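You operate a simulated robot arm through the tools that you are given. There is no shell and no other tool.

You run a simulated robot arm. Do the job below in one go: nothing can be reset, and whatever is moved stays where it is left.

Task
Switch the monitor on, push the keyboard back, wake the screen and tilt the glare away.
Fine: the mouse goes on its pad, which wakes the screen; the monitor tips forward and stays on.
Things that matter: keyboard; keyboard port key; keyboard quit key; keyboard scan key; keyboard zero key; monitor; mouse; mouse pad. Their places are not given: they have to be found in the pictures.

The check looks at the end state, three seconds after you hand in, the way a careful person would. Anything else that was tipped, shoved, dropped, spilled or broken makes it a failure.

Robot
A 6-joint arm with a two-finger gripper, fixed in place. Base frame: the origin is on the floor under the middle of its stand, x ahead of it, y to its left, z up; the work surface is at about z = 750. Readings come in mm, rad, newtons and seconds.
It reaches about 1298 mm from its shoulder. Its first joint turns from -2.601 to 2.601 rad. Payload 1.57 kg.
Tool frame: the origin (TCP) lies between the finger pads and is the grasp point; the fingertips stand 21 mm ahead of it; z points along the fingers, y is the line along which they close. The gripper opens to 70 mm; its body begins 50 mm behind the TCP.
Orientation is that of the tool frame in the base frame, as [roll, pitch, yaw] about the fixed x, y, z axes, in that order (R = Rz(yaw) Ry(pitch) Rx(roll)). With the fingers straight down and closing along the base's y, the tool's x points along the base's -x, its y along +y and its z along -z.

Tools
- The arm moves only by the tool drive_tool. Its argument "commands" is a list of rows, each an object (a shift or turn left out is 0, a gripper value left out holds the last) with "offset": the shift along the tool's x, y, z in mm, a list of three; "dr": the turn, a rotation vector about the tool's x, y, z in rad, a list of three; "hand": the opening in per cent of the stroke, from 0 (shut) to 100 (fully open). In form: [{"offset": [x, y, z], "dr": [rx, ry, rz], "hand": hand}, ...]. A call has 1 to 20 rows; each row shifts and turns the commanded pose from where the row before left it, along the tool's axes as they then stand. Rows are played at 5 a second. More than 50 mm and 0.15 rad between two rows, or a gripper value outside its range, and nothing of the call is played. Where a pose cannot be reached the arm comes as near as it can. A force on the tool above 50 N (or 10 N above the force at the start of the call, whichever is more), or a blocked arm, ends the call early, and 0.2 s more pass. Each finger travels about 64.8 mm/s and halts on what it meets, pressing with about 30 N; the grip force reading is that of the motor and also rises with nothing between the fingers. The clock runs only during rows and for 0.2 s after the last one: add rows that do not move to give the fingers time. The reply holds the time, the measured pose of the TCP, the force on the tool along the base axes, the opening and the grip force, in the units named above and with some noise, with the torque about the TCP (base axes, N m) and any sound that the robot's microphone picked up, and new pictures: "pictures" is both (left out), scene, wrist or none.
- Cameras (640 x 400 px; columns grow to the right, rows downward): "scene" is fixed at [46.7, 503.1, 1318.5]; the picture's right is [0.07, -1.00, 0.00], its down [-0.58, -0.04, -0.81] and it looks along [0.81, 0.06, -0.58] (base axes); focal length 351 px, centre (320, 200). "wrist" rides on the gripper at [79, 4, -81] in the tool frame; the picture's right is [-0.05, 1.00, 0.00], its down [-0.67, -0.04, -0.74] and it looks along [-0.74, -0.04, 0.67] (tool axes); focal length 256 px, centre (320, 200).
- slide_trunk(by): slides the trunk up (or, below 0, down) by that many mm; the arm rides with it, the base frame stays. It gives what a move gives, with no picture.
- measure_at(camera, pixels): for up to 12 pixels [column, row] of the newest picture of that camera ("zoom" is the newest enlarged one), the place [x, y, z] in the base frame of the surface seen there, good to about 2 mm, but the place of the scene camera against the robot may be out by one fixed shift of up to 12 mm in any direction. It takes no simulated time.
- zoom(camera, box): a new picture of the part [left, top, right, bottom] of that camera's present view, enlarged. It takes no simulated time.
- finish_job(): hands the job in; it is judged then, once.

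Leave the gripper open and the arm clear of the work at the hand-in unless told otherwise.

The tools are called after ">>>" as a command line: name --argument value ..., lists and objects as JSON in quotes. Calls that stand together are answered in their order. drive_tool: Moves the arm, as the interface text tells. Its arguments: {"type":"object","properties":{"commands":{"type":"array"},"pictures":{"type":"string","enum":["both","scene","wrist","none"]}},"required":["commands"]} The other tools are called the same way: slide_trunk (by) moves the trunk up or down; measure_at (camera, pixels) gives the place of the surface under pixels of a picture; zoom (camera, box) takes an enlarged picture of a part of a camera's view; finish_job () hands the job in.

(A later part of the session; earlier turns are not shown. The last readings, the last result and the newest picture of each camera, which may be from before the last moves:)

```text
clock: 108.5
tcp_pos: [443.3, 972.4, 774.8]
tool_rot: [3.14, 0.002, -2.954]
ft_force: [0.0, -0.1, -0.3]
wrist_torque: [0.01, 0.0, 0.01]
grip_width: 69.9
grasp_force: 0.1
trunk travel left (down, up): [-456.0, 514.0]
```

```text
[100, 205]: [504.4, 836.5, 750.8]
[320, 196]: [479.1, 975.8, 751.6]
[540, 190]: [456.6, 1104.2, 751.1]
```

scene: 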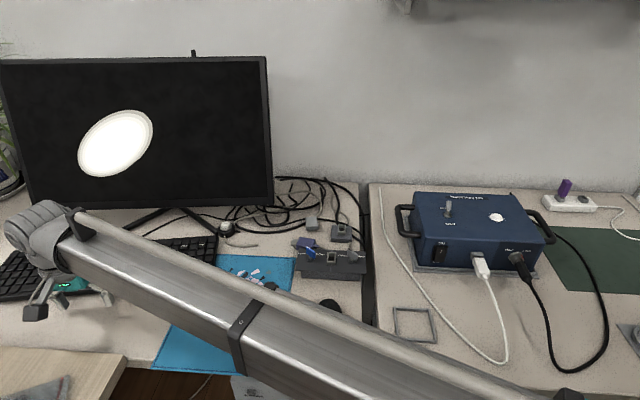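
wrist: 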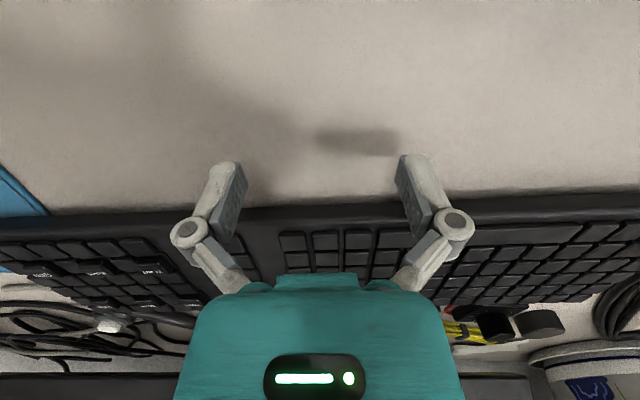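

The keyboard stayed back. Next is the mouse. I'll raise the arm, straighten the yaw and move over toward the mouse to see it from above.

>>> slide_trunk --by 150

>>> drive_tool --commands '[{"dr": [0, 0, 0.1]}, {"dr": [0, 0, 0.0885]}, {"offset": [10, -49, 0]}, {"offset": [10, -49, 0]}, {"offset": [10, -49, 0]}, {"offset": [10, -49, 0]}, {"offset": [10, -49, 0]}, {"offset": [10, -49, 0]}, {"offset": [10, -49, 0]}, {"offset": [10, -49, 0]}, {"offset": [10, -47, 0]}, {"offset": [0, 0, 0]}]'

```text
clock: 110.3
tcp_pos: [442.2, 971.9, 925.0]
tool_rot: [3.141, 0.0, -2.952]
ft_force: [-0.6, 0.4, -0.4]
wrist_torque: [-0.02, 0.03, -0.04]
grip_width: 70.1
grasp_force: 0.0
trunk travel left (down, up): [-606.0, 364.0]
```

```text
clock: 112.9
tcp_pos: [352.4, 532.8, 925.3]
tool_rot: [3.14, 0.0, 3.141]
ft_force: [-0.4, -0.4, 1.1]
wrist_torque: [-0.01, 0.03, 0.02]
grip_width: 70.0
grasp_force: 0.0
trunk travel left (down, up): [-606.0, 364.0]
```

scene: 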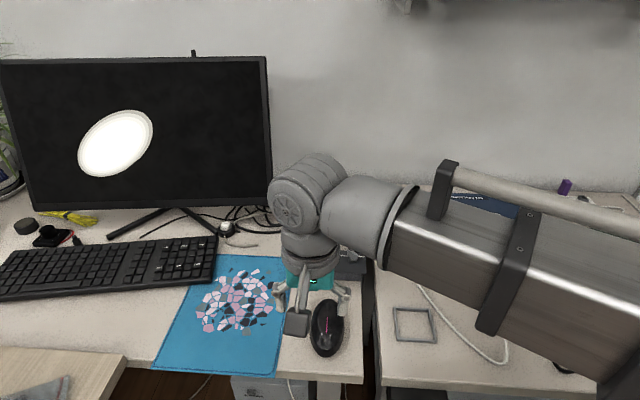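
wrist: 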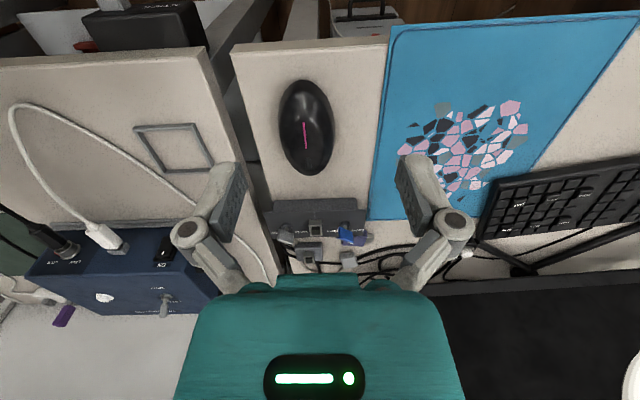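

The mouse shows at (305, 127) in the wrist view. I'll zoom in and measure its outline.

>>> zoom --camera "wrist" --box '[225, 75, 385, 180]'

>>> measure_at --camera "wrist" --pixels '[[306, 83], [308, 172], [281, 127], [333, 127], [306, 127], [290, 100], [322, 97], [288, 150], [329, 150], [306, 105], [307, 150], [306, 165]]'

>>> measure_at --camera "wrist" --pixels '[[391, 32], [370, 216], [385, 60], [378, 150], [640, 12], [520, 180], [400, 120], [500, 40], [450, 130], [430, 60], [480, 150], [395, 100]]'

```text
3.81 times, centred on (305, 128) of wrist
```

zoom: 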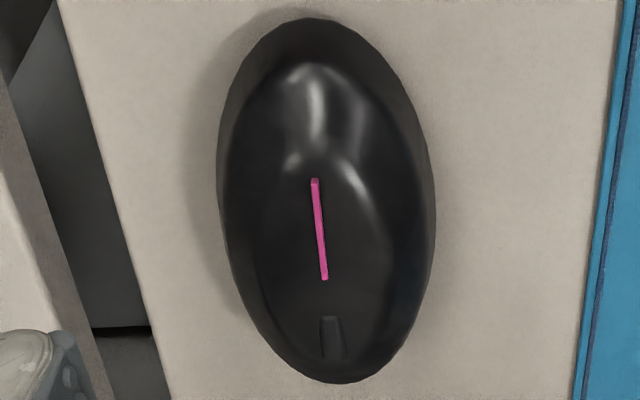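

```text
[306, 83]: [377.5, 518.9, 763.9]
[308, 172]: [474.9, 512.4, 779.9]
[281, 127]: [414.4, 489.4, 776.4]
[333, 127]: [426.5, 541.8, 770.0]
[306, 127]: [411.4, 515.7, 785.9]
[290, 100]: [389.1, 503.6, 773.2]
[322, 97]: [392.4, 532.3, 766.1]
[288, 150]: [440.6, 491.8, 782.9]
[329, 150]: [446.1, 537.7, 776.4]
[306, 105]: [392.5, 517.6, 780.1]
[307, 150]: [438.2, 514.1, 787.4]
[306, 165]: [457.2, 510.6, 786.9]
```

```text
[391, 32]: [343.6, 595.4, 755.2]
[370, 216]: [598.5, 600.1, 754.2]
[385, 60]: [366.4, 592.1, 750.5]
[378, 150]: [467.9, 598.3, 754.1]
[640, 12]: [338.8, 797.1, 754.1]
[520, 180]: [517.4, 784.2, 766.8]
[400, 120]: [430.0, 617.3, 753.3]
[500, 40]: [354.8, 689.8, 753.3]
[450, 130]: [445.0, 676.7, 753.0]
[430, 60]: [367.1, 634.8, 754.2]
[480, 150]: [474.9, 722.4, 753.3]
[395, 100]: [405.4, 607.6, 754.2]
```

The mouse is 58 mm wide, centred at about (424, 515), with its nose pointing slightly toward -y (about 0.07 rad). Its top is at z = 787. The pad spans y of about 598 to 797. I'll move the open gripper over the mouse and match its yaw.

>>> drive_tool --commands '[{"offset": [-35.8, -8.75, 0]}, {"offset": [-35.8, -8.75, 0]}, {"dr": [0, 0, 0.07]}, {"offset": [0, 0, 0], "hand": 100}, {"offset": [0, 0, 0]}]'

>>> zoom --camera "wrist" --box '[220, 0, 420, 125]'

```text
clock: 114.1
tcp_pos: [423.2, 516.7, 925.1]
tool_rot: [3.138, 0.0, 3.069]
ft_force: [0.0, 0.2, -0.4]
wrist_torque: [-0.01, -0.01, 0.01]
grip_width: 70.0
grasp_force: 0.0
trunk travel left (down, up): [-606.0, 364.0]
```

scene: 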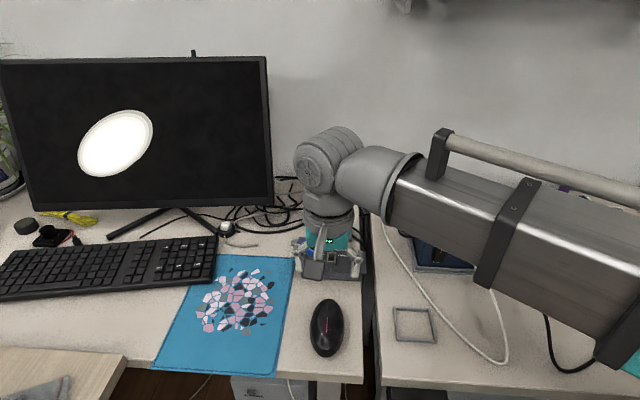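
wrist: 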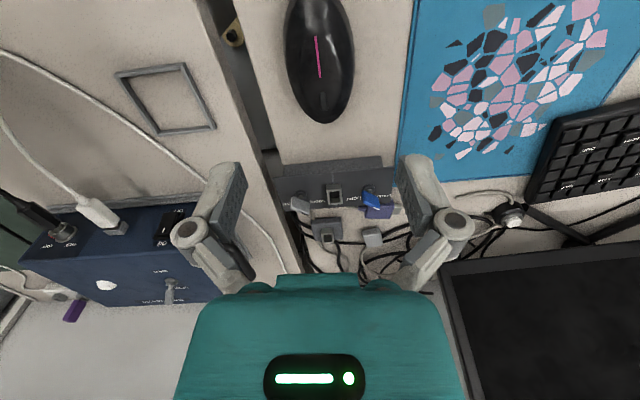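

```text
3.20 times, centred on (320, 62) of wrist
```

zoom: 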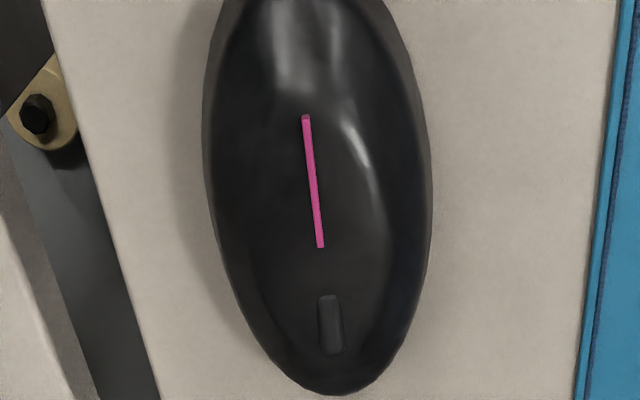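

I'll check the mouse's edges again from here to fine-centre the grip.

>>> measure_at --camera "wrist" --pixels '[[286, 40], [353, 40], [287, 50], [353, 50], [287, 30], [352, 30], [288, 60], [352, 60], [319, 118], [318, 40], [316, 5], [319, 80]]'

```text
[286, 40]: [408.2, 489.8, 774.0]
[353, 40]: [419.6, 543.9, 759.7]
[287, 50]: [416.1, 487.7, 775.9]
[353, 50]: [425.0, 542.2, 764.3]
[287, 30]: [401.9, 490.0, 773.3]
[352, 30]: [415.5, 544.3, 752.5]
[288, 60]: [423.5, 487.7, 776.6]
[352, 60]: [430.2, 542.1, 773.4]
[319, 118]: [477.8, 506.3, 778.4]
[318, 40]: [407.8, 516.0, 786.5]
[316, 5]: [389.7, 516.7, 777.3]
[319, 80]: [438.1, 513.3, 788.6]
```

The centre is confirmed at y of about 515.5. With the elbow now bent out to the right, I'll check the heights of things on the right table before lowering the boom.

>>> measure_at --camera "scene" --pixels '[[600, 235], [636, 340], [630, 200], [440, 265], [420, 250], [560, 330], [610, 380], [480, 290], [450, 150], [520, 180], [430, 160], [600, 180]]'

>>> measure_at --camera "wrist" --pixels '[[105, 285], [170, 292], [165, 225], [120, 230], [60, 230], [20, 200], [75, 308], [150, 260]]'

```text
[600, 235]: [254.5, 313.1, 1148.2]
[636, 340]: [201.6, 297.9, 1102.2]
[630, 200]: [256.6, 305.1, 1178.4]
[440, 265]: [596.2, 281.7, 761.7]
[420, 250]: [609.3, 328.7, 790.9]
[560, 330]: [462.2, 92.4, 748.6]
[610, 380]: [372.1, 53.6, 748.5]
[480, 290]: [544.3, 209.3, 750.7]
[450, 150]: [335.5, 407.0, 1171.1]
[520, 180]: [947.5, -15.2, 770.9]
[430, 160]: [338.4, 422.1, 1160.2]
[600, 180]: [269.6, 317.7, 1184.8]
```

```text
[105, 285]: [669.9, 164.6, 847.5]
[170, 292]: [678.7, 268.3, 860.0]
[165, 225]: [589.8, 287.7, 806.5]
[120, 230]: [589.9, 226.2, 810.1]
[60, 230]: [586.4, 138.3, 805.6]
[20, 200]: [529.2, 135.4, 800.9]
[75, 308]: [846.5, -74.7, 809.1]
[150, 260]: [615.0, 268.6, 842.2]
```

The boom is a straight telescoping one, so it stays clear of the right table (box top 860). I'll lower 110 mm, to just above the mouse.

>>> slide_trunk --by -108

>>> drive_tool --commands '[{"offset": [0, 0, 0]}]'

>>> zoom --camera "scene" --box '[270, 260, 390, 380]'

```text
clock: 115.5
tcp_pos: [423.6, 515.7, 817.3]
tool_rot: [3.14, 0.0, 3.07]
ft_force: [0.3, 0.1, 0.1]
wrist_torque: [0.01, -0.02, 0.0]
grip_width: 70.0
grasp_force: 0.1
trunk travel left (down, up): [-498.0, 472.0]
```

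```text
clock: 115.9
tcp_pos: [424.4, 515.6, 817.9]
tool_rot: [3.14, 0.001, 3.07]
ft_force: [-0.4, -0.4, -0.7]
wrist_torque: [-0.03, 0.01, -0.03]
grip_width: 70.2
grasp_force: 0.1
trunk travel left (down, up): [-498.0, 472.0]
```

scene: 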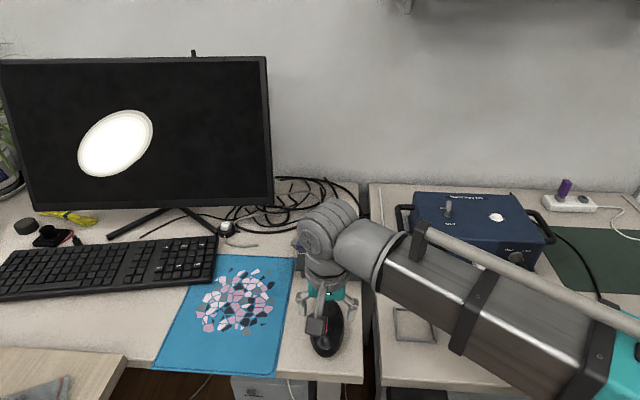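
wrist: 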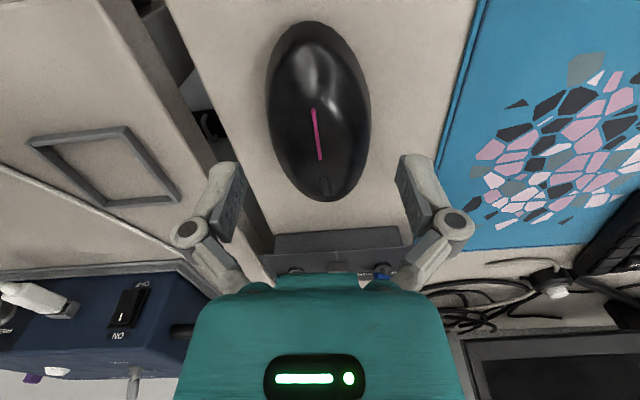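

```text
3.33 times, centred on (330, 320) of scene
```

zoom: 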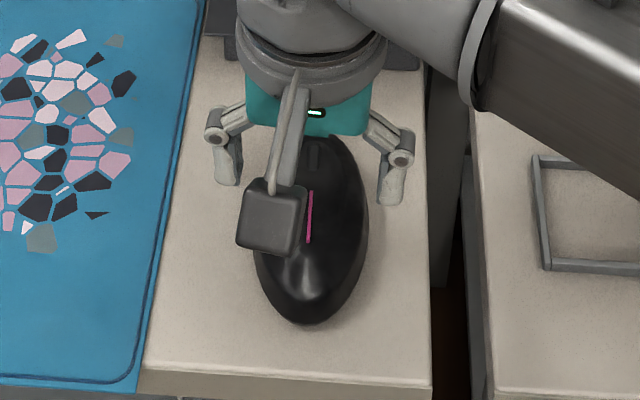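

The fingers straddle the mouse evenly. I'll lower another 39 mm in two steps so the tips sit about 8 mm above the desk.

>>> slide_trunk --by -20

>>> slide_trunk --by -19

>>> drive_tool --commands '[{"offset": [0, 0, 0]}]'

```text
clock: 116.6
tcp_pos: [423.8, 515.2, 797.2]
tool_rot: [3.141, 0.0, 3.071]
ft_force: [0.6, 0.8, -0.4]
wrist_torque: [-0.03, 0.02, 0.03]
grip_width: 69.7
grasp_force: 0.1
trunk travel left (down, up): [-478.0, 492.0]
```

```text
clock: 117.2
tcp_pos: [422.5, 515.9, 777.8]
tool_rot: [3.141, 0.0, 3.072]
ft_force: [0.5, -0.3, -0.4]
wrist_torque: [0.01, 0.0, -0.03]
grip_width: 70.0
grasp_force: 0.1
trunk travel left (down, up): [-459.0, 511.0]
```

```text
clock: 117.6
tcp_pos: [423.0, 516.7, 777.8]
tool_rot: [3.14, 0.002, 3.072]
ft_force: [0.0, 1.5, -0.2]
wrist_torque: [-0.02, -0.02, 0.0]
grip_width: 70.2
grasp_force: 0.1
trunk travel left (down, up): [-459.0, 511.0]
```

scene: 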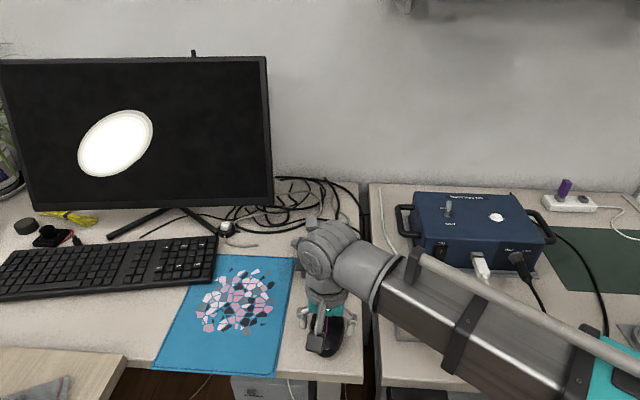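
wrist: 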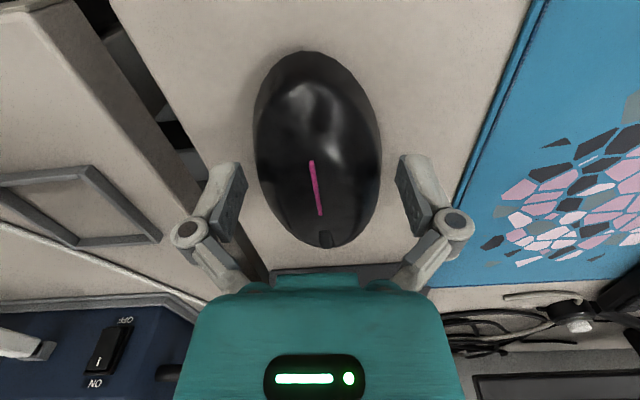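

No contact and well centred. I'll close the fingers gently: I command 55 % so the force stays moderate.

>>> drive_tool --commands '[{"hand": 75}, {"hand": 65}, {"hand": 55}, {"hand": 55}, {"hand": 55}]'

```text
clock: 118.8
tcp_pos: [423.2, 516.1, 778.1]
tool_rot: [3.139, 0.0, 3.071]
ft_force: [1.9, -0.2, 8.9]
wrist_torque: [0.04, -0.03, 0.06]
grip_width: 58.0
grasp_force: 30.2
trunk travel left (down, up): [-459.0, 511.0]
```

scene: 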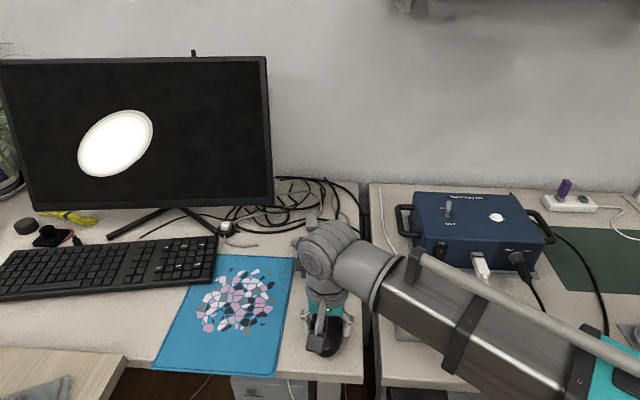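
wrist: 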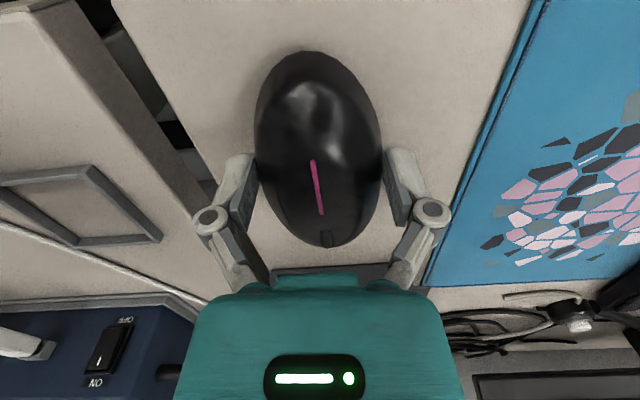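

The grip holds at 58 mm, but the force shows the fingers wedging up on the mouse's dome (+8.9 N). I'll open slightly, lower 3 mm to grip nearer the base, and close again.

>>> drive_tool --commands '[{"hand": 97}, {"hand": 97}, {"hand": 97}]' --pictures "none"

>>> slide_trunk --by -3

>>> drive_tool --commands '[{"hand": 80}, {"hand": 70}, {"hand": 60}, {"hand": 60}, {"hand": 60}]' --pictures "none"

```text
clock: 119.6
tcp_pos: [422.8, 515.6, 778.3]
tool_rot: [3.14, 0.001, 3.071]
ft_force: [0.2, -0.2, -0.6]
wrist_torque: [-0.02, -0.02, 0.02]
grip_width: 67.8
grasp_force: 0.1
trunk travel left (down, up): [-459.0, 511.0]
```

```text
clock: 120.2
tcp_pos: [422.3, 516.3, 774.9]
tool_rot: [3.139, 0.0, 3.072]
ft_force: [0.1, -0.3, 0.3]
wrist_torque: [0.01, 0.0, -0.04]
grip_width: 68.0
grasp_force: 0.1
trunk travel left (down, up): [-456.0, 514.0]
```

```text
clock: 121.3
tcp_pos: [423.5, 515.7, 775.9]
tool_rot: [3.14, -0.001, 3.073]
ft_force: [1.3, 0.6, 8.2]
wrist_torque: [-0.07, -0.02, 0.04]
grip_width: 59.4
grasp_force: 29.8
trunk travel left (down, up): [-456.0, 514.0]
```

Grip is 59.4 mm. I'll try a small 8 mm lift and see whether the mouse comes along.

>>> slide_trunk --by 8

>>> drive_tool --commands '[{"hand": 60}]'

>>> zoom --camera "scene" --box '[270, 270, 390, 370]'

```text
clock: 121.9
tcp_pos: [423.1, 516.0, 782.8]
tool_rot: [3.138, 0.0, 3.073]
ft_force: [-0.6, -0.5, -1.6]
wrist_torque: [-0.01, 0.01, 0.03]
grip_width: 59.5
grasp_force: 30.1
trunk travel left (down, up): [-464.0, 506.0]
```

```text
clock: 122.3
tcp_pos: [423.7, 516.5, 782.6]
tool_rot: [-3.141, 0.0, 3.071]
ft_force: [0.4, -0.4, -0.2]
wrist_torque: [0.0, 0.02, 0.0]
grip_width: 59.2
grasp_force: 29.7
trunk travel left (down, up): [-464.0, 506.0]
```

scene: 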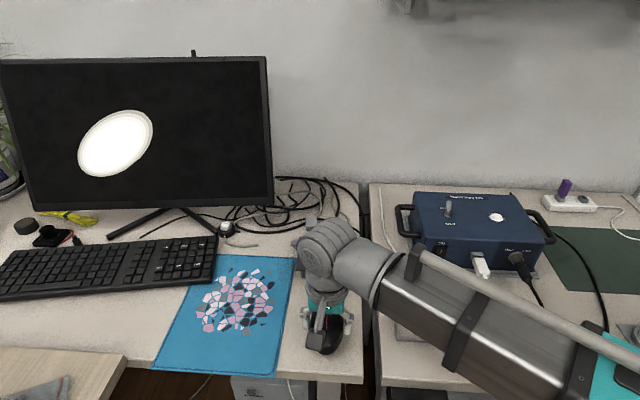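
wrist: 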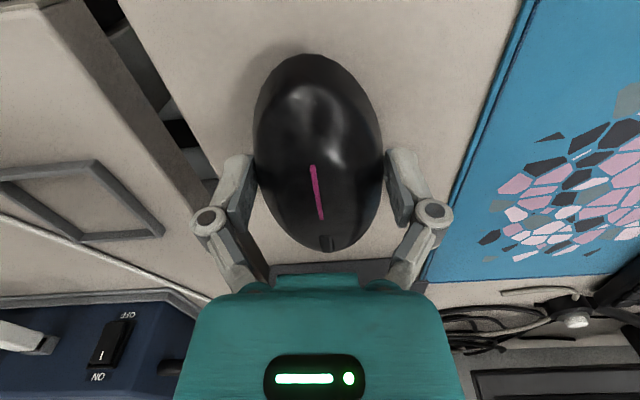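

```text
4.00 times, centred on (330, 320) of scene
```

zoom: 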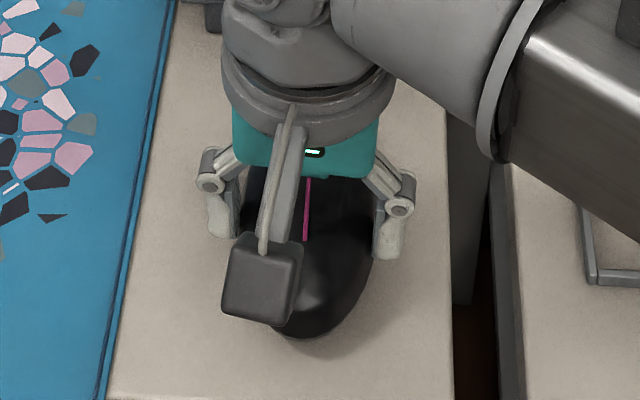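

The mouse came up with the gripper; it looks unchanged between the fingers and the force is near zero. I'll lift 25 mm more and carry it over the pad to about (440, 686).

>>> slide_trunk --by 25

>>> drive_tool --commands '[{"offset": [-0.75, 28.5, 0], "hand": 60}, {"offset": [-0.75, 28.5, 0]}, {"offset": [-0.75, 28.5, 0]}, {"offset": [-0.75, 28.5, 0]}, {"offset": [-0.75, 28.5, 0]}, {"offset": [-0.75, 28.2, 0]}, {"offset": [0, 0, 0]}, {"offset": [0, 0, 0]}]'

```text
clock: 123.0
tcp_pos: [422.7, 516.6, 807.7]
tool_rot: [3.138, 0.001, 3.072]
ft_force: [-0.4, 1.1, 0.2]
wrist_torque: [-0.01, -0.03, -0.02]
grip_width: 42.1
grasp_force: 0.1
trunk travel left (down, up): [-489.0, 481.0]
```

```text
clock: 124.8
tcp_pos: [441.0, 684.3, 807.1]
tool_rot: [3.14, 0.0, 3.072]
ft_force: [0.1, 1.1, -0.3]
wrist_torque: [0.0, 0.0, 0.0]
grip_width: 42.0
grasp_force: 0.0
trunk travel left (down, up): [-489.0, 481.0]
```

scene: 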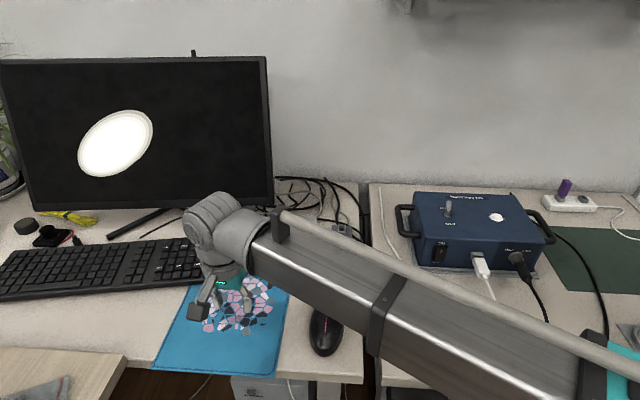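
wrist: 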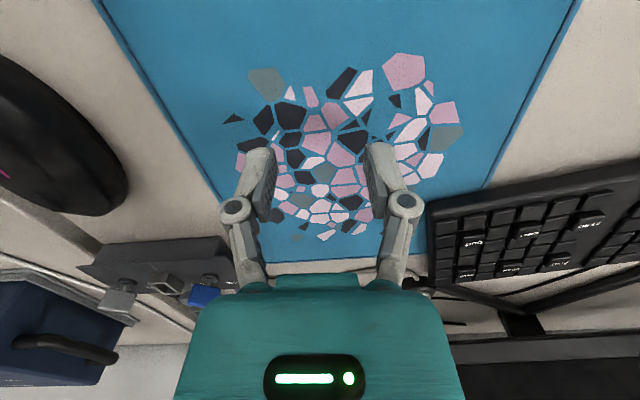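

The mouse slipped out during that faster lift (grip width 42, force 0.1). It's back on the desk near its old spot, upright. I'll raise, open, go back above it, and re-measure. This time I'll grip lower and at its widest point, and lift only a little and slowly.

>>> slide_trunk --by 110

>>> drive_tool --commands '[{"offset": [20, -40, 0], "hand": 100}, {"offset": [20, -40, 0]}, {"offset": [20, -40, 0]}, {"offset": [20, -40, 0]}, {"offset": [0, 0, 0]}, {"offset": [0, 0, 0]}]'

>>> zoom --camera "scene" --box '[270, 270, 390, 370]'

```text
clock: 126.2
tcp_pos: [440.4, 686.1, 917.9]
tool_rot: [3.14, -0.002, 3.073]
ft_force: [0.3, -0.3, -0.4]
wrist_torque: [0.03, 0.01, 0.0]
grip_width: 42.1
grasp_force: 0.0
trunk travel left (down, up): [-599.0, 371.0]
```

```text
clock: 127.7
tcp_pos: [351.1, 531.4, 919.4]
tool_rot: [3.139, 0.0, 3.072]
ft_force: [-0.7, 0.0, -0.1]
wrist_torque: [-0.03, 0.0, -0.01]
grip_width: 69.9
grasp_force: 0.0
trunk travel left (down, up): [-599.0, 371.0]
```

scene: 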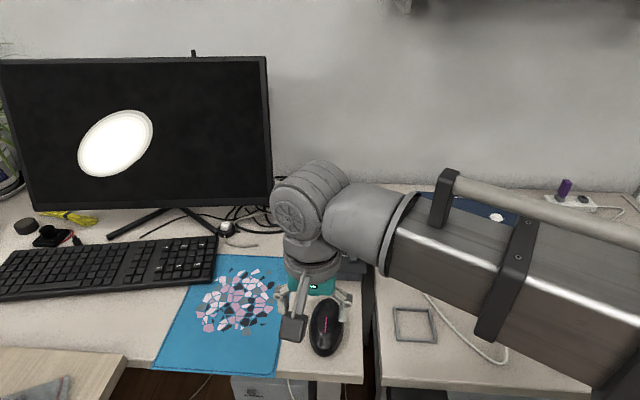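
wrist: 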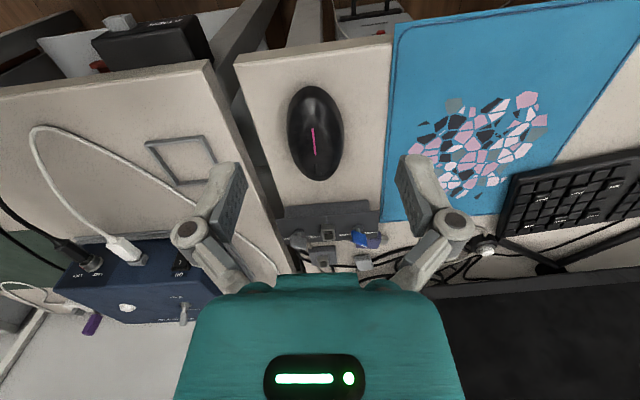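

```text
4.00 times, centred on (330, 320) of scene
```

zoom: 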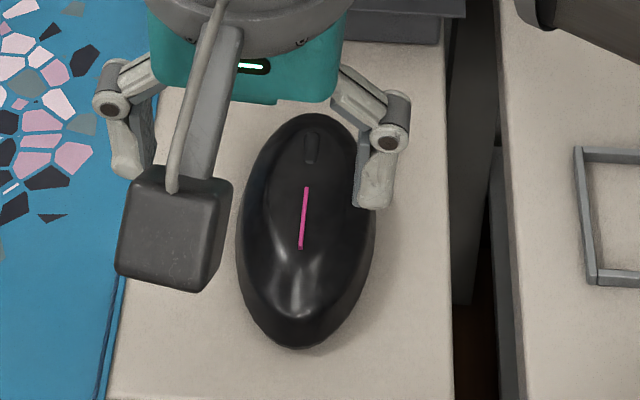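

The mouse is upright on the desk. I'll measure its new outline.

>>> zoom --camera "wrist" --box '[235, 80, 395, 185]'

>>> measure_at --camera "wrist" --pixels '[[289, 115], [341, 115], [289, 125], [342, 125], [289, 135], [342, 135], [291, 145], [341, 145], [314, 89], [317, 178], [315, 120], [316, 150]]'

```text
3.81 times, centred on (315, 132) of wrist
```

zoom: 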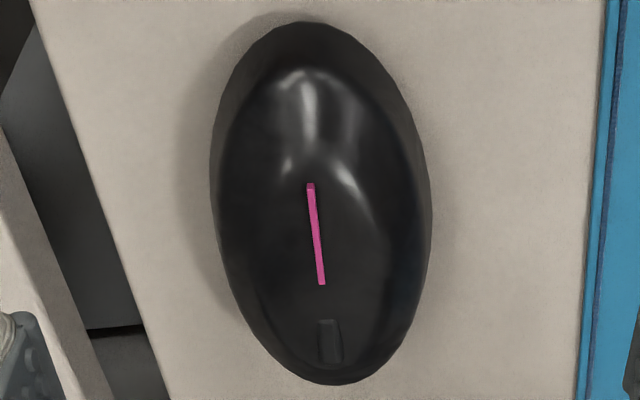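

```text
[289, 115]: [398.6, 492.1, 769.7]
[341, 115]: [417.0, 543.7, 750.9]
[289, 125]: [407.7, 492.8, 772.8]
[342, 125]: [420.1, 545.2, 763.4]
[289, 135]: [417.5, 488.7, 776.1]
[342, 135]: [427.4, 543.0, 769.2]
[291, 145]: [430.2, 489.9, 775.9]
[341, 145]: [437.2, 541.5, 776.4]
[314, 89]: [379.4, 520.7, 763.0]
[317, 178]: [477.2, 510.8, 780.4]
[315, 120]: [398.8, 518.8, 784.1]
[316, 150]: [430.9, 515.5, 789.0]
```

The mouse is at about (417, 517.5), with its nose about 0.1 rad to the right. I'll move above it and refine the yaw.

>>> drive_tool --commands '[{"offset": [-33.9, -4.75, 0], "hand": 100}, {"offset": [-33.9, -4.75, 0]}, {"dr": [0, 0, 0.03]}, {"offset": [0, 0, 0]}, {"offset": [0, 0, 0]}]' --pictures "wrist"

>>> measure_at --camera "wrist" --pixels '[[288, 40], [354, 40], [288, 50], [354, 50], [288, 30], [354, 30], [288, 60], [354, 60], [320, 118]]'

>>> zoom --camera "wrist" --box '[220, 0, 420, 125]'

```text
clock: 128.8
tcp_pos: [416.9, 516.0, 918.1]
tool_rot: [3.139, 0.001, 3.042]
ft_force: [-0.2, -0.2, -1.1]
wrist_torque: [0.02, 0.02, 0.02]
grip_width: 70.2
grasp_force: 0.1
trunk travel left (down, up): [-599.0, 371.0]
```

wrist: 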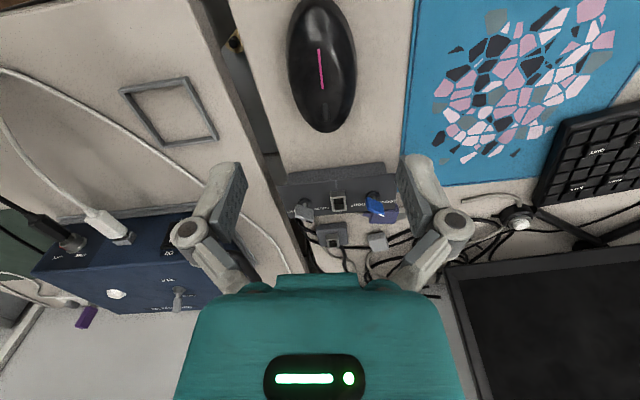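

```text
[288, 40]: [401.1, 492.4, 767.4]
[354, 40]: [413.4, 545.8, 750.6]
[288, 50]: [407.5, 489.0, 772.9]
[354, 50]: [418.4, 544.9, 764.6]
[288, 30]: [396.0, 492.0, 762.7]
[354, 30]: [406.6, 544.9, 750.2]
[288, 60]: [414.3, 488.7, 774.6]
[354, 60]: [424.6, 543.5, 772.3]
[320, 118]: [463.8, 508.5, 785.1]
```

```text
3.20 times, centred on (320, 62) of wrist
```

zoom: 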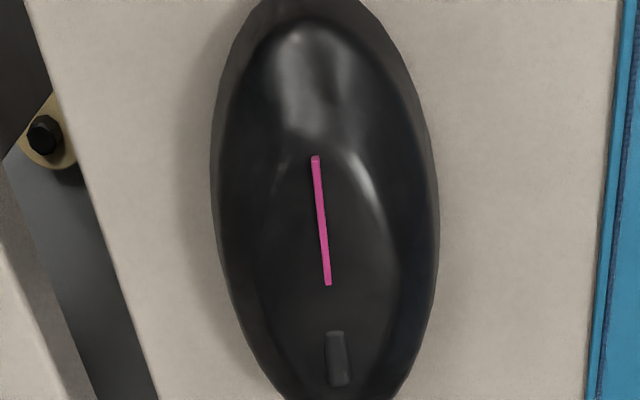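

Centred. I'll lower 125 mm, then 20 more so the tips are about 2 mm above the desk.

>>> slide_trunk --by -125

>>> slide_trunk --by -17

>>> slide_trunk --by -3

```text
clock: 130.4
tcp_pos: [416.8, 517.1, 792.4]
tool_rot: [3.14, -0.001, 3.042]
ft_force: [-0.1, 0.3, 0.0]
wrist_torque: [0.0, -0.02, 0.03]
grip_width: 70.2
grasp_force: 0.2
trunk travel left (down, up): [-474.0, 496.0]
```

```text
clock: 131.0
tcp_pos: [416.9, 516.5, 775.8]
tool_rot: [3.142, 0.001, 3.043]
ft_force: [-0.1, -0.4, 0.3]
wrist_torque: [0.02, -0.02, 0.03]
grip_width: 70.0
grasp_force: 0.1
trunk travel left (down, up): [-457.0, 513.0]
```

```text
clock: 131.6
tcp_pos: [417.3, 516.8, 773.7]
tool_rot: [-3.141, -0.002, 3.04]
ft_force: [-0.5, 0.3, 1.5]
wrist_torque: [-0.03, 0.01, 0.01]
grip_width: 70.1
grasp_force: 0.0
trunk travel left (down, up): [-454.0, 516.0]
```

No contact yet. I'll close the fingers fully for the strongest grip at this lower height.

>>> drive_tool --commands '[{"hand": 80}, {"hand": 60}, {"hand": 30}, {"hand": 0}, {"hand": 0}, {"hand": 0}]'

```text
clock: 132.9
tcp_pos: [416.0, 516.4, 772.3]
tool_rot: [3.14, 0.001, 3.041]
ft_force: [1.2, 1.2, 8.6]
wrist_torque: [-0.03, -0.05, 0.08]
grip_width: 59.6
grasp_force: 30.0
trunk travel left (down, up): [-454.0, 516.0]
```

scene: 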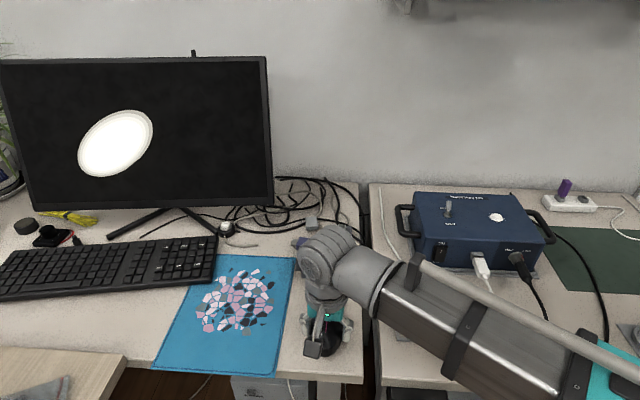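
wrist: 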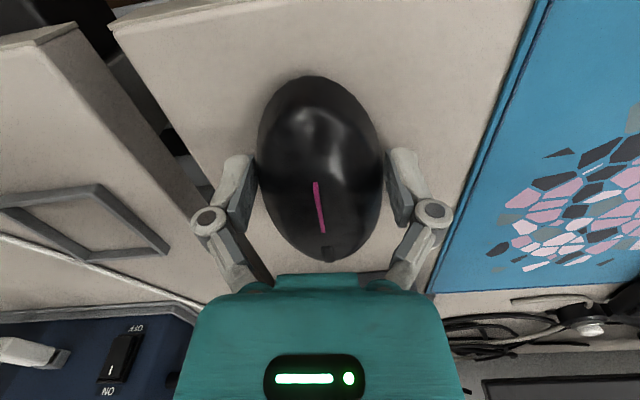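

The grip is at 59.6 mm with 30 N. I'll lift slowly in small steps, only about 10 mm in all.

>>> slide_trunk --by 3

>>> slide_trunk --by 3

>>> slide_trunk --by 3

>>> drive_tool --commands '[{"hand": 0}]'

```text
clock: 133.5
tcp_pos: [417.3, 517.4, 775.6]
tool_rot: [-3.142, 0.0, 3.041]
ft_force: [-0.8, -1.2, -0.5]
wrist_torque: [-0.02, 0.0, 0.0]
grip_width: 59.4
grasp_force: 29.9
trunk travel left (down, up): [-457.0, 513.0]
```

```text
clock: 134.0
tcp_pos: [417.2, 516.4, 779.1]
tool_rot: [3.138, 0.0, 3.041]
ft_force: [-0.3, 0.1, -0.9]
wrist_torque: [-0.01, 0.02, -0.01]
grip_width: 59.0
grasp_force: 30.4
trunk travel left (down, up): [-460.0, 510.0]
```

```text
clock: 134.5
tcp_pos: [416.5, 517.3, 781.3]
tool_rot: [3.141, -0.001, 3.042]
ft_force: [0.4, 0.3, -1.0]
wrist_torque: [-0.02, 0.02, -0.02]
grip_width: 59.1
grasp_force: 30.7
trunk travel left (down, up): [-463.0, 507.0]
```

```text
clock: 134.9
tcp_pos: [417.7, 517.5, 781.6]
tool_rot: [3.14, 0.0, 3.042]
ft_force: [-0.5, -0.3, -0.9]
wrist_torque: [-0.02, 0.03, -0.01]
grip_width: 59.3
grasp_force: 29.0
trunk travel left (down, up): [-463.0, 507.0]
```

scene: 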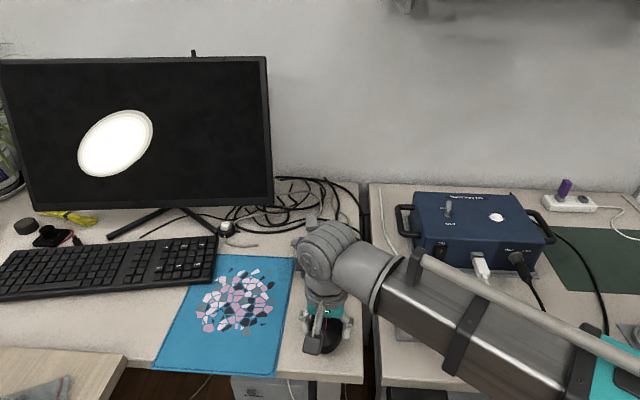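
wrist: 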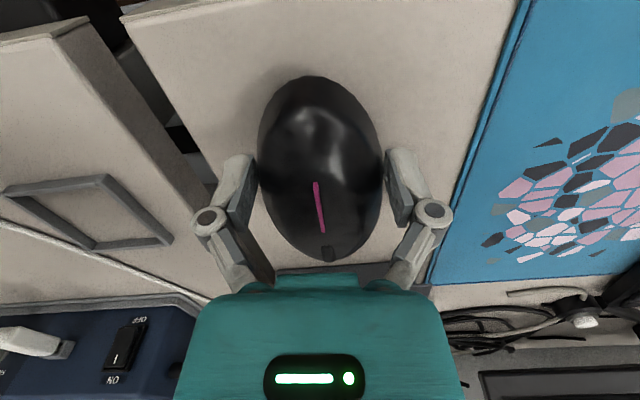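

The mouse is lifted 9 mm and held steadily, with about 1 N of weight. I'll lift 3 mm more and carry it slowly toward the pad, keeping it low.

>>> slide_trunk --by 3

>>> drive_tool --commands '[{"offset": [-0.3, 8, 0], "hand": 0}, {"offset": [-0.5, 15, 0]}, {"offset": [-0.7, 20, 0]}, {"offset": [-0.7, 20, 0]}, {"offset": [-0.7, 20, 0]}, {"offset": [0, 0, 0]}]'

```text
clock: 135.4
tcp_pos: [417.0, 516.7, 783.5]
tool_rot: [3.141, -0.001, 3.04]
ft_force: [-0.9, 0.0, -0.9]
wrist_torque: [0.0, 0.0, -0.03]
grip_width: 59.0
grasp_force: 29.8
trunk travel left (down, up): [-466.0, 504.0]
```

```text
clock: 136.8
tcp_pos: [428.9, 599.8, 785.3]
tool_rot: [3.139, -0.001, 3.043]
ft_force: [-0.8, -0.4, -1.0]
wrist_torque: [0.02, 0.03, 0.0]
grip_width: 58.9
grasp_force: 30.0
trunk travel left (down, up): [-466.0, 504.0]
```

scene: 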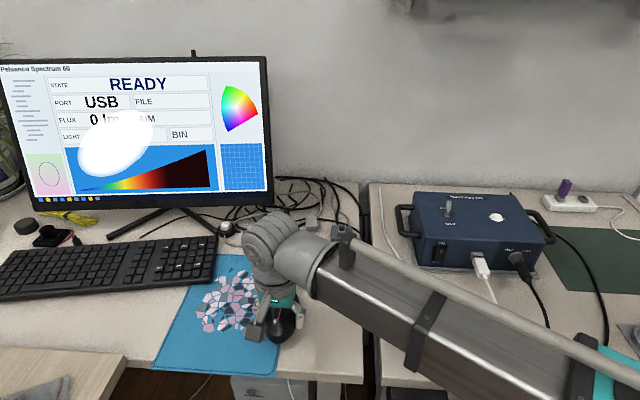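
wrist: 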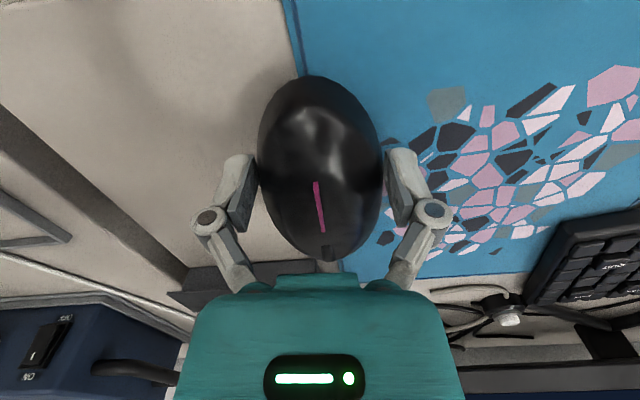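

The screen woke up and shows "READY", so the white button did switch the monitor on. The mouse is held steadily at 58.9 mm. I'll carry it further onto the pad.

>>> drive_tool --commands '[{"offset": [-0.7, 18, 0], "hand": 0}, {"offset": [-0.7, 18, 0]}, {"offset": [-0.7, 18, 0]}, {"offset": [-0.7, 18, 0]}, {"offset": [-0.5, 12, 0]}, {"offset": [0, 0, 0]}]'

```text
clock: 138.2
tcp_pos: [439.7, 681.3, 784.0]
tool_rot: [3.139, 0.0, 3.042]
ft_force: [0.3, -0.2, -0.3]
wrist_torque: [0.02, -0.01, -0.01]
grip_width: 58.8
grasp_force: 29.8
trunk travel left (down, up): [-466.0, 504.0]
```

scene: 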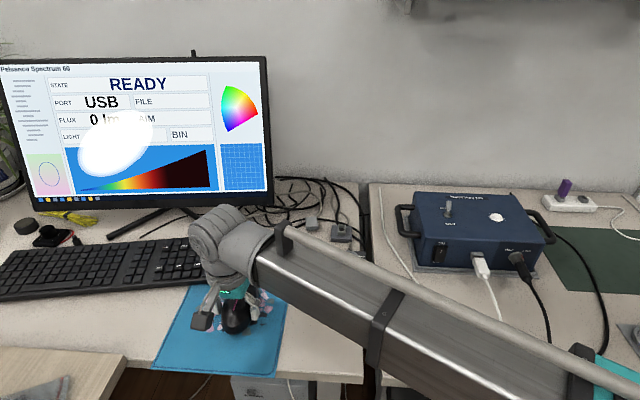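
wrist: 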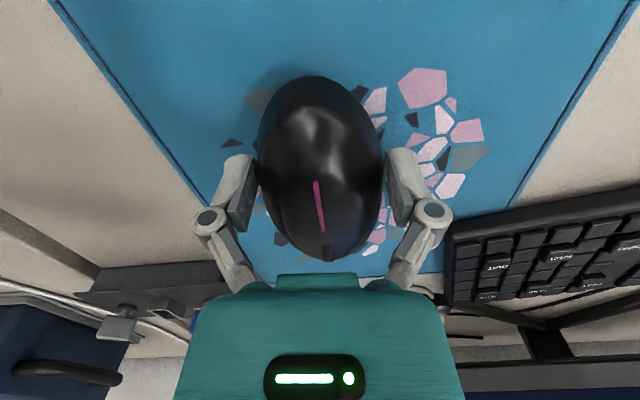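

The mouse is fully over the pad. I'll lower it gently in small steps until it touches.

>>> slide_trunk --by -4

>>> slide_trunk --by -2

>>> slide_trunk --by -1

>>> slide_trunk --by -1

```text
clock: 138.8
tcp_pos: [441.0, 681.4, 780.4]
tool_rot: [3.139, 0.0, 3.04]
ft_force: [0.0, -0.7, -1.0]
wrist_torque: [0.02, 0.01, 0.0]
grip_width: 58.7
grasp_force: 29.8
trunk travel left (down, up): [-462.0, 508.0]
```

```text
clock: 139.3
tcp_pos: [440.3, 681.7, 778.1]
tool_rot: [3.141, 0.0, 3.04]
ft_force: [-0.5, -0.1, 0.2]
wrist_torque: [0.05, 0.02, 0.0]
grip_width: 58.7
grasp_force: 30.1
trunk travel left (down, up): [-460.0, 510.0]
```

```text
clock: 139.8
tcp_pos: [440.2, 681.3, 777.2]
tool_rot: [3.14, -0.001, 3.04]
ft_force: [-0.3, -0.6, -1.3]
wrist_torque: [0.03, 0.02, 0.02]
grip_width: 58.7
grasp_force: 30.2
trunk travel left (down, up): [-459.0, 511.0]
```

```text
clock: 140.3
tcp_pos: [440.7, 681.7, 776.8]
tool_rot: [3.139, 0.001, 3.04]
ft_force: [-0.6, -0.5, 0.1]
wrist_torque: [0.0, -0.01, -0.01]
grip_width: 59.2
grasp_force: 30.3
trunk travel left (down, up): [-458.0, 512.0]
```

The grip width shifted slightly, so it's probably touching. One more 1 mm step.

>>> slide_trunk --by -1

>>> drive_tool --commands '[{"hand": 0}]' --pictures "wrist"

```text
clock: 140.8
tcp_pos: [440.4, 682.2, 776.4]
tool_rot: [3.137, -0.001, 3.043]
ft_force: [2.0, 2.7, 9.0]
wrist_torque: [0.17, -0.08, 0.03]
grip_width: 58.7
grasp_force: 30.0
trunk travel left (down, up): [-457.0, 513.0]
```

```text
clock: 141.2
tcp_pos: [440.7, 681.7, 776.9]
tool_rot: [3.138, -0.001, 3.043]
ft_force: [2.8, 3.1, 10.9]
wrist_torque: [0.23, -0.16, 0.09]
grip_width: 58.7
grasp_force: 29.6
trunk travel left (down, up): [-457.0, 513.0]
```

wrist: 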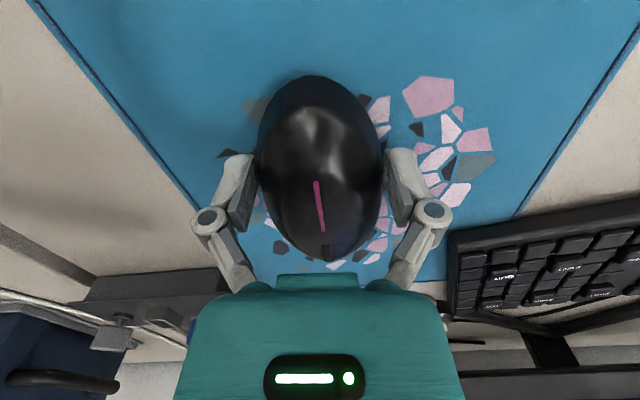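

It's touching the pad now at about 9 to 11 N. I'll open the fingers slowly to release it.

>>> drive_tool --commands '[{"hand": 86}, {"hand": 92}, {"hand": 100}, {"hand": 100}, {"hand": 100}]'

```text
clock: 142.4
tcp_pos: [440.3, 681.2, 775.9]
tool_rot: [3.139, 0.001, 3.04]
ft_force: [0.0, 0.6, -0.4]
wrist_torque: [0.0, -0.01, 0.03]
grip_width: 69.7
grasp_force: 0.1
trunk travel left (down, up): [-457.0, 513.0]
```

scene: 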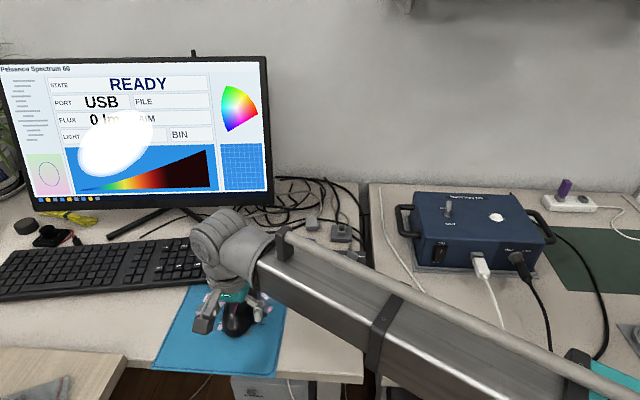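
wrist: 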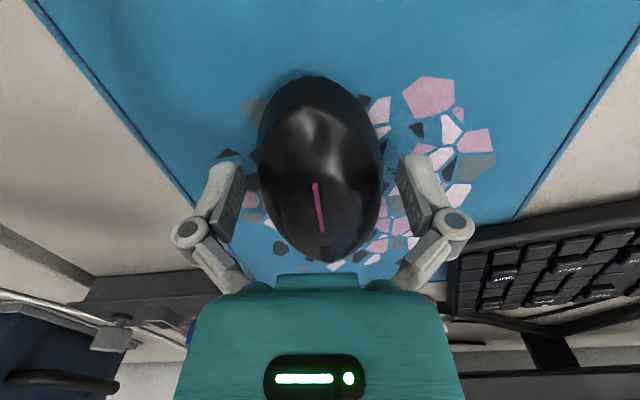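

Released, with clear gaps on both sides. I'll rise straight up.

>>> slide_trunk --by 40

>>> slide_trunk --by 120

>>> drive_tool --commands '[{"offset": [30, 0, 0]}, {"offset": [30, 0, 0]}, {"offset": [0, 0, 0]}]'

```text
clock: 143.2
tcp_pos: [439.6, 682.8, 814.7]
tool_rot: [3.139, 0.0, 3.04]
ft_force: [-0.3, 0.7, 0.3]
wrist_torque: [-0.01, 0.01, 0.0]
grip_width: 70.3
grasp_force: 0.0
trunk travel left (down, up): [-497.0, 473.0]
```

```text
clock: 144.7
tcp_pos: [439.8, 680.8, 935.7]
tool_rot: [3.14, 0.0, 3.039]
ft_force: [-0.1, -0.1, -0.6]
wrist_torque: [-0.02, -0.03, 0.01]
grip_width: 69.9
grasp_force: 0.1
trunk travel left (down, up): [-617.0, 353.0]
```

```text
clock: 145.5
tcp_pos: [381.8, 689.0, 935.4]
tool_rot: [3.141, -0.001, 3.041]
ft_force: [-0.8, 0.4, -0.7]
wrist_torque: [0.02, 0.03, 0.0]
grip_width: 69.7
grasp_force: 0.1
trunk travel left (down, up): [-617.0, 353.0]
```

scene: 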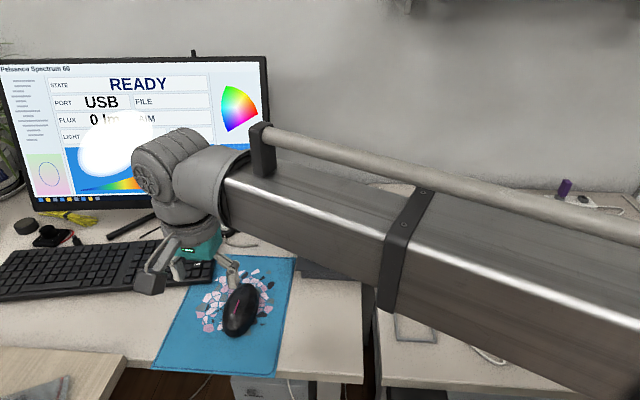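
wrist: 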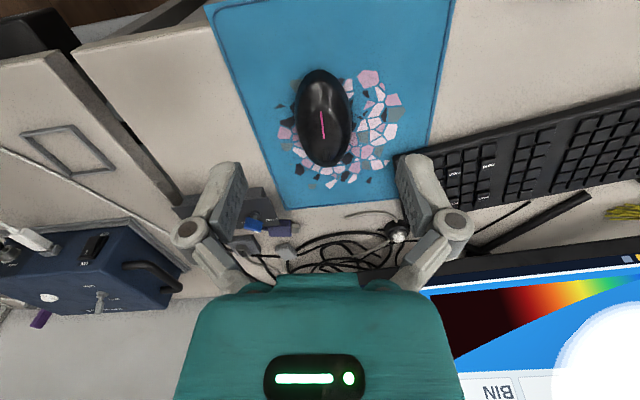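

The mouse sits upright and fully on the pad, and the screen is on. Last comes the tilt: I'll push the lower bezel backward at its middle, with the fingers closed and tilted outward. First I'll move in front of the panel's centre.

>>> drive_tool --commands '[{"dr": [0, 0, -0.112], "hand": 0}, {"dr": [0, 0, -0.112]}, {"offset": [-40.5, 27.5, 0]}, {"offset": [-40.5, 27.5, 0]}, {"offset": [-40.5, 27.5, 0]}, {"offset": [-40.5, 27.5, 0]}, {"offset": [-40.5, 27.5, 0]}, {"offset": [-40.5, 27.5, 0]}, {"offset": [-30, 27.5, 0]}, {"offset": [0, 0, 0]}]'

```text
clock: 147.7
tcp_pos: [629.4, 912.5, 935.7]
tool_rot: [3.139, -0.001, -3.017]
ft_force: [0.8, -1.2, 0.2]
wrist_torque: [0.01, -0.04, 0.01]
grip_width: 0.1
grasp_force: 28.3
trunk travel left (down, up): [-617.0, 353.0]
```

scene: 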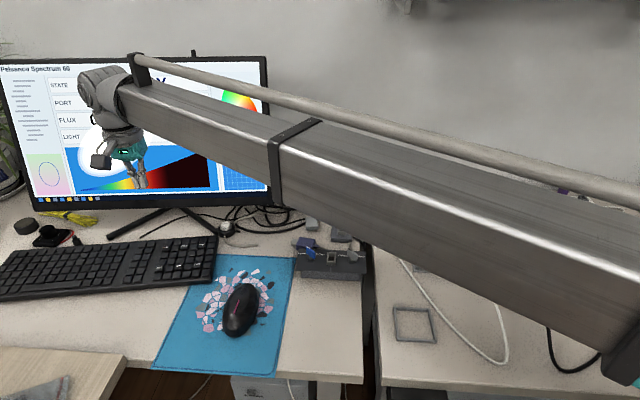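
wrist: 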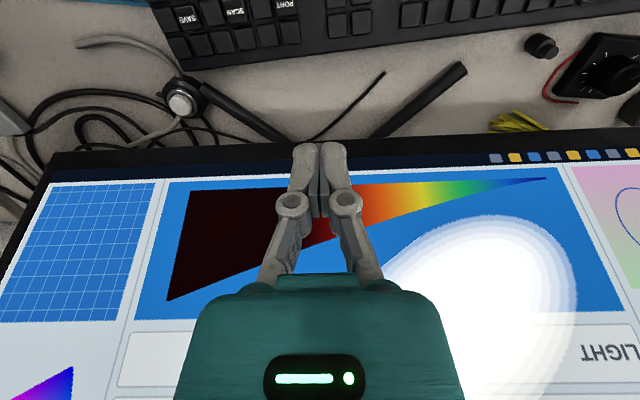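

I'll measure the bottom bezel near the centre from here.

>>> measure_at --camera "wrist" --pixels '[[380, 137], [380, 143], [380, 150], [380, 158], [250, 146], [250, 160], [450, 134], [450, 150], [150, 150], [550, 135], [200, 200], [560, 160]]'

```text
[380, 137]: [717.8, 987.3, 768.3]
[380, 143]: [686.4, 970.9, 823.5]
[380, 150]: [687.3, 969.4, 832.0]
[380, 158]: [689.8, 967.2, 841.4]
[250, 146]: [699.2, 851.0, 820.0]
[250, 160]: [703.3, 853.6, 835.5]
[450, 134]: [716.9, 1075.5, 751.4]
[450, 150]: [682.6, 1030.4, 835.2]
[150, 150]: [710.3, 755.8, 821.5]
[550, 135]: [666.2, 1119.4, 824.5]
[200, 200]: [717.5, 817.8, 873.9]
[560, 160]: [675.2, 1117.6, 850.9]
```

The bottom bezel is at x of about 691 at y = 925, spanning z from 820 to 838. I'll tilt the fingers outward by 0.5 rad, staying 50 mm in front.

>>> drive_tool --commands '[{"dr": [0, -0.125, 0]}, {"dr": [0, -0.125, 0]}, {"dr": [0, -0.125, 0]}, {"dr": [0, -0.125, 0]}, {"offset": [0, 0, 0]}]' --pictures "none"

```text
clock: 148.9
tcp_pos: [629.0, 912.8, 957.4]
tool_rot: [3.139, 0.501, -3.019]
ft_force: [-0.1, -0.3, 0.6]
wrist_torque: [0.01, 0.02, 0.02]
grip_width: 0.0
grasp_force: 28.6
out of reach, approached as far as the arm can: row 2, 3, 4
trunk travel left (down, up): [-617.0, 353.0]
```

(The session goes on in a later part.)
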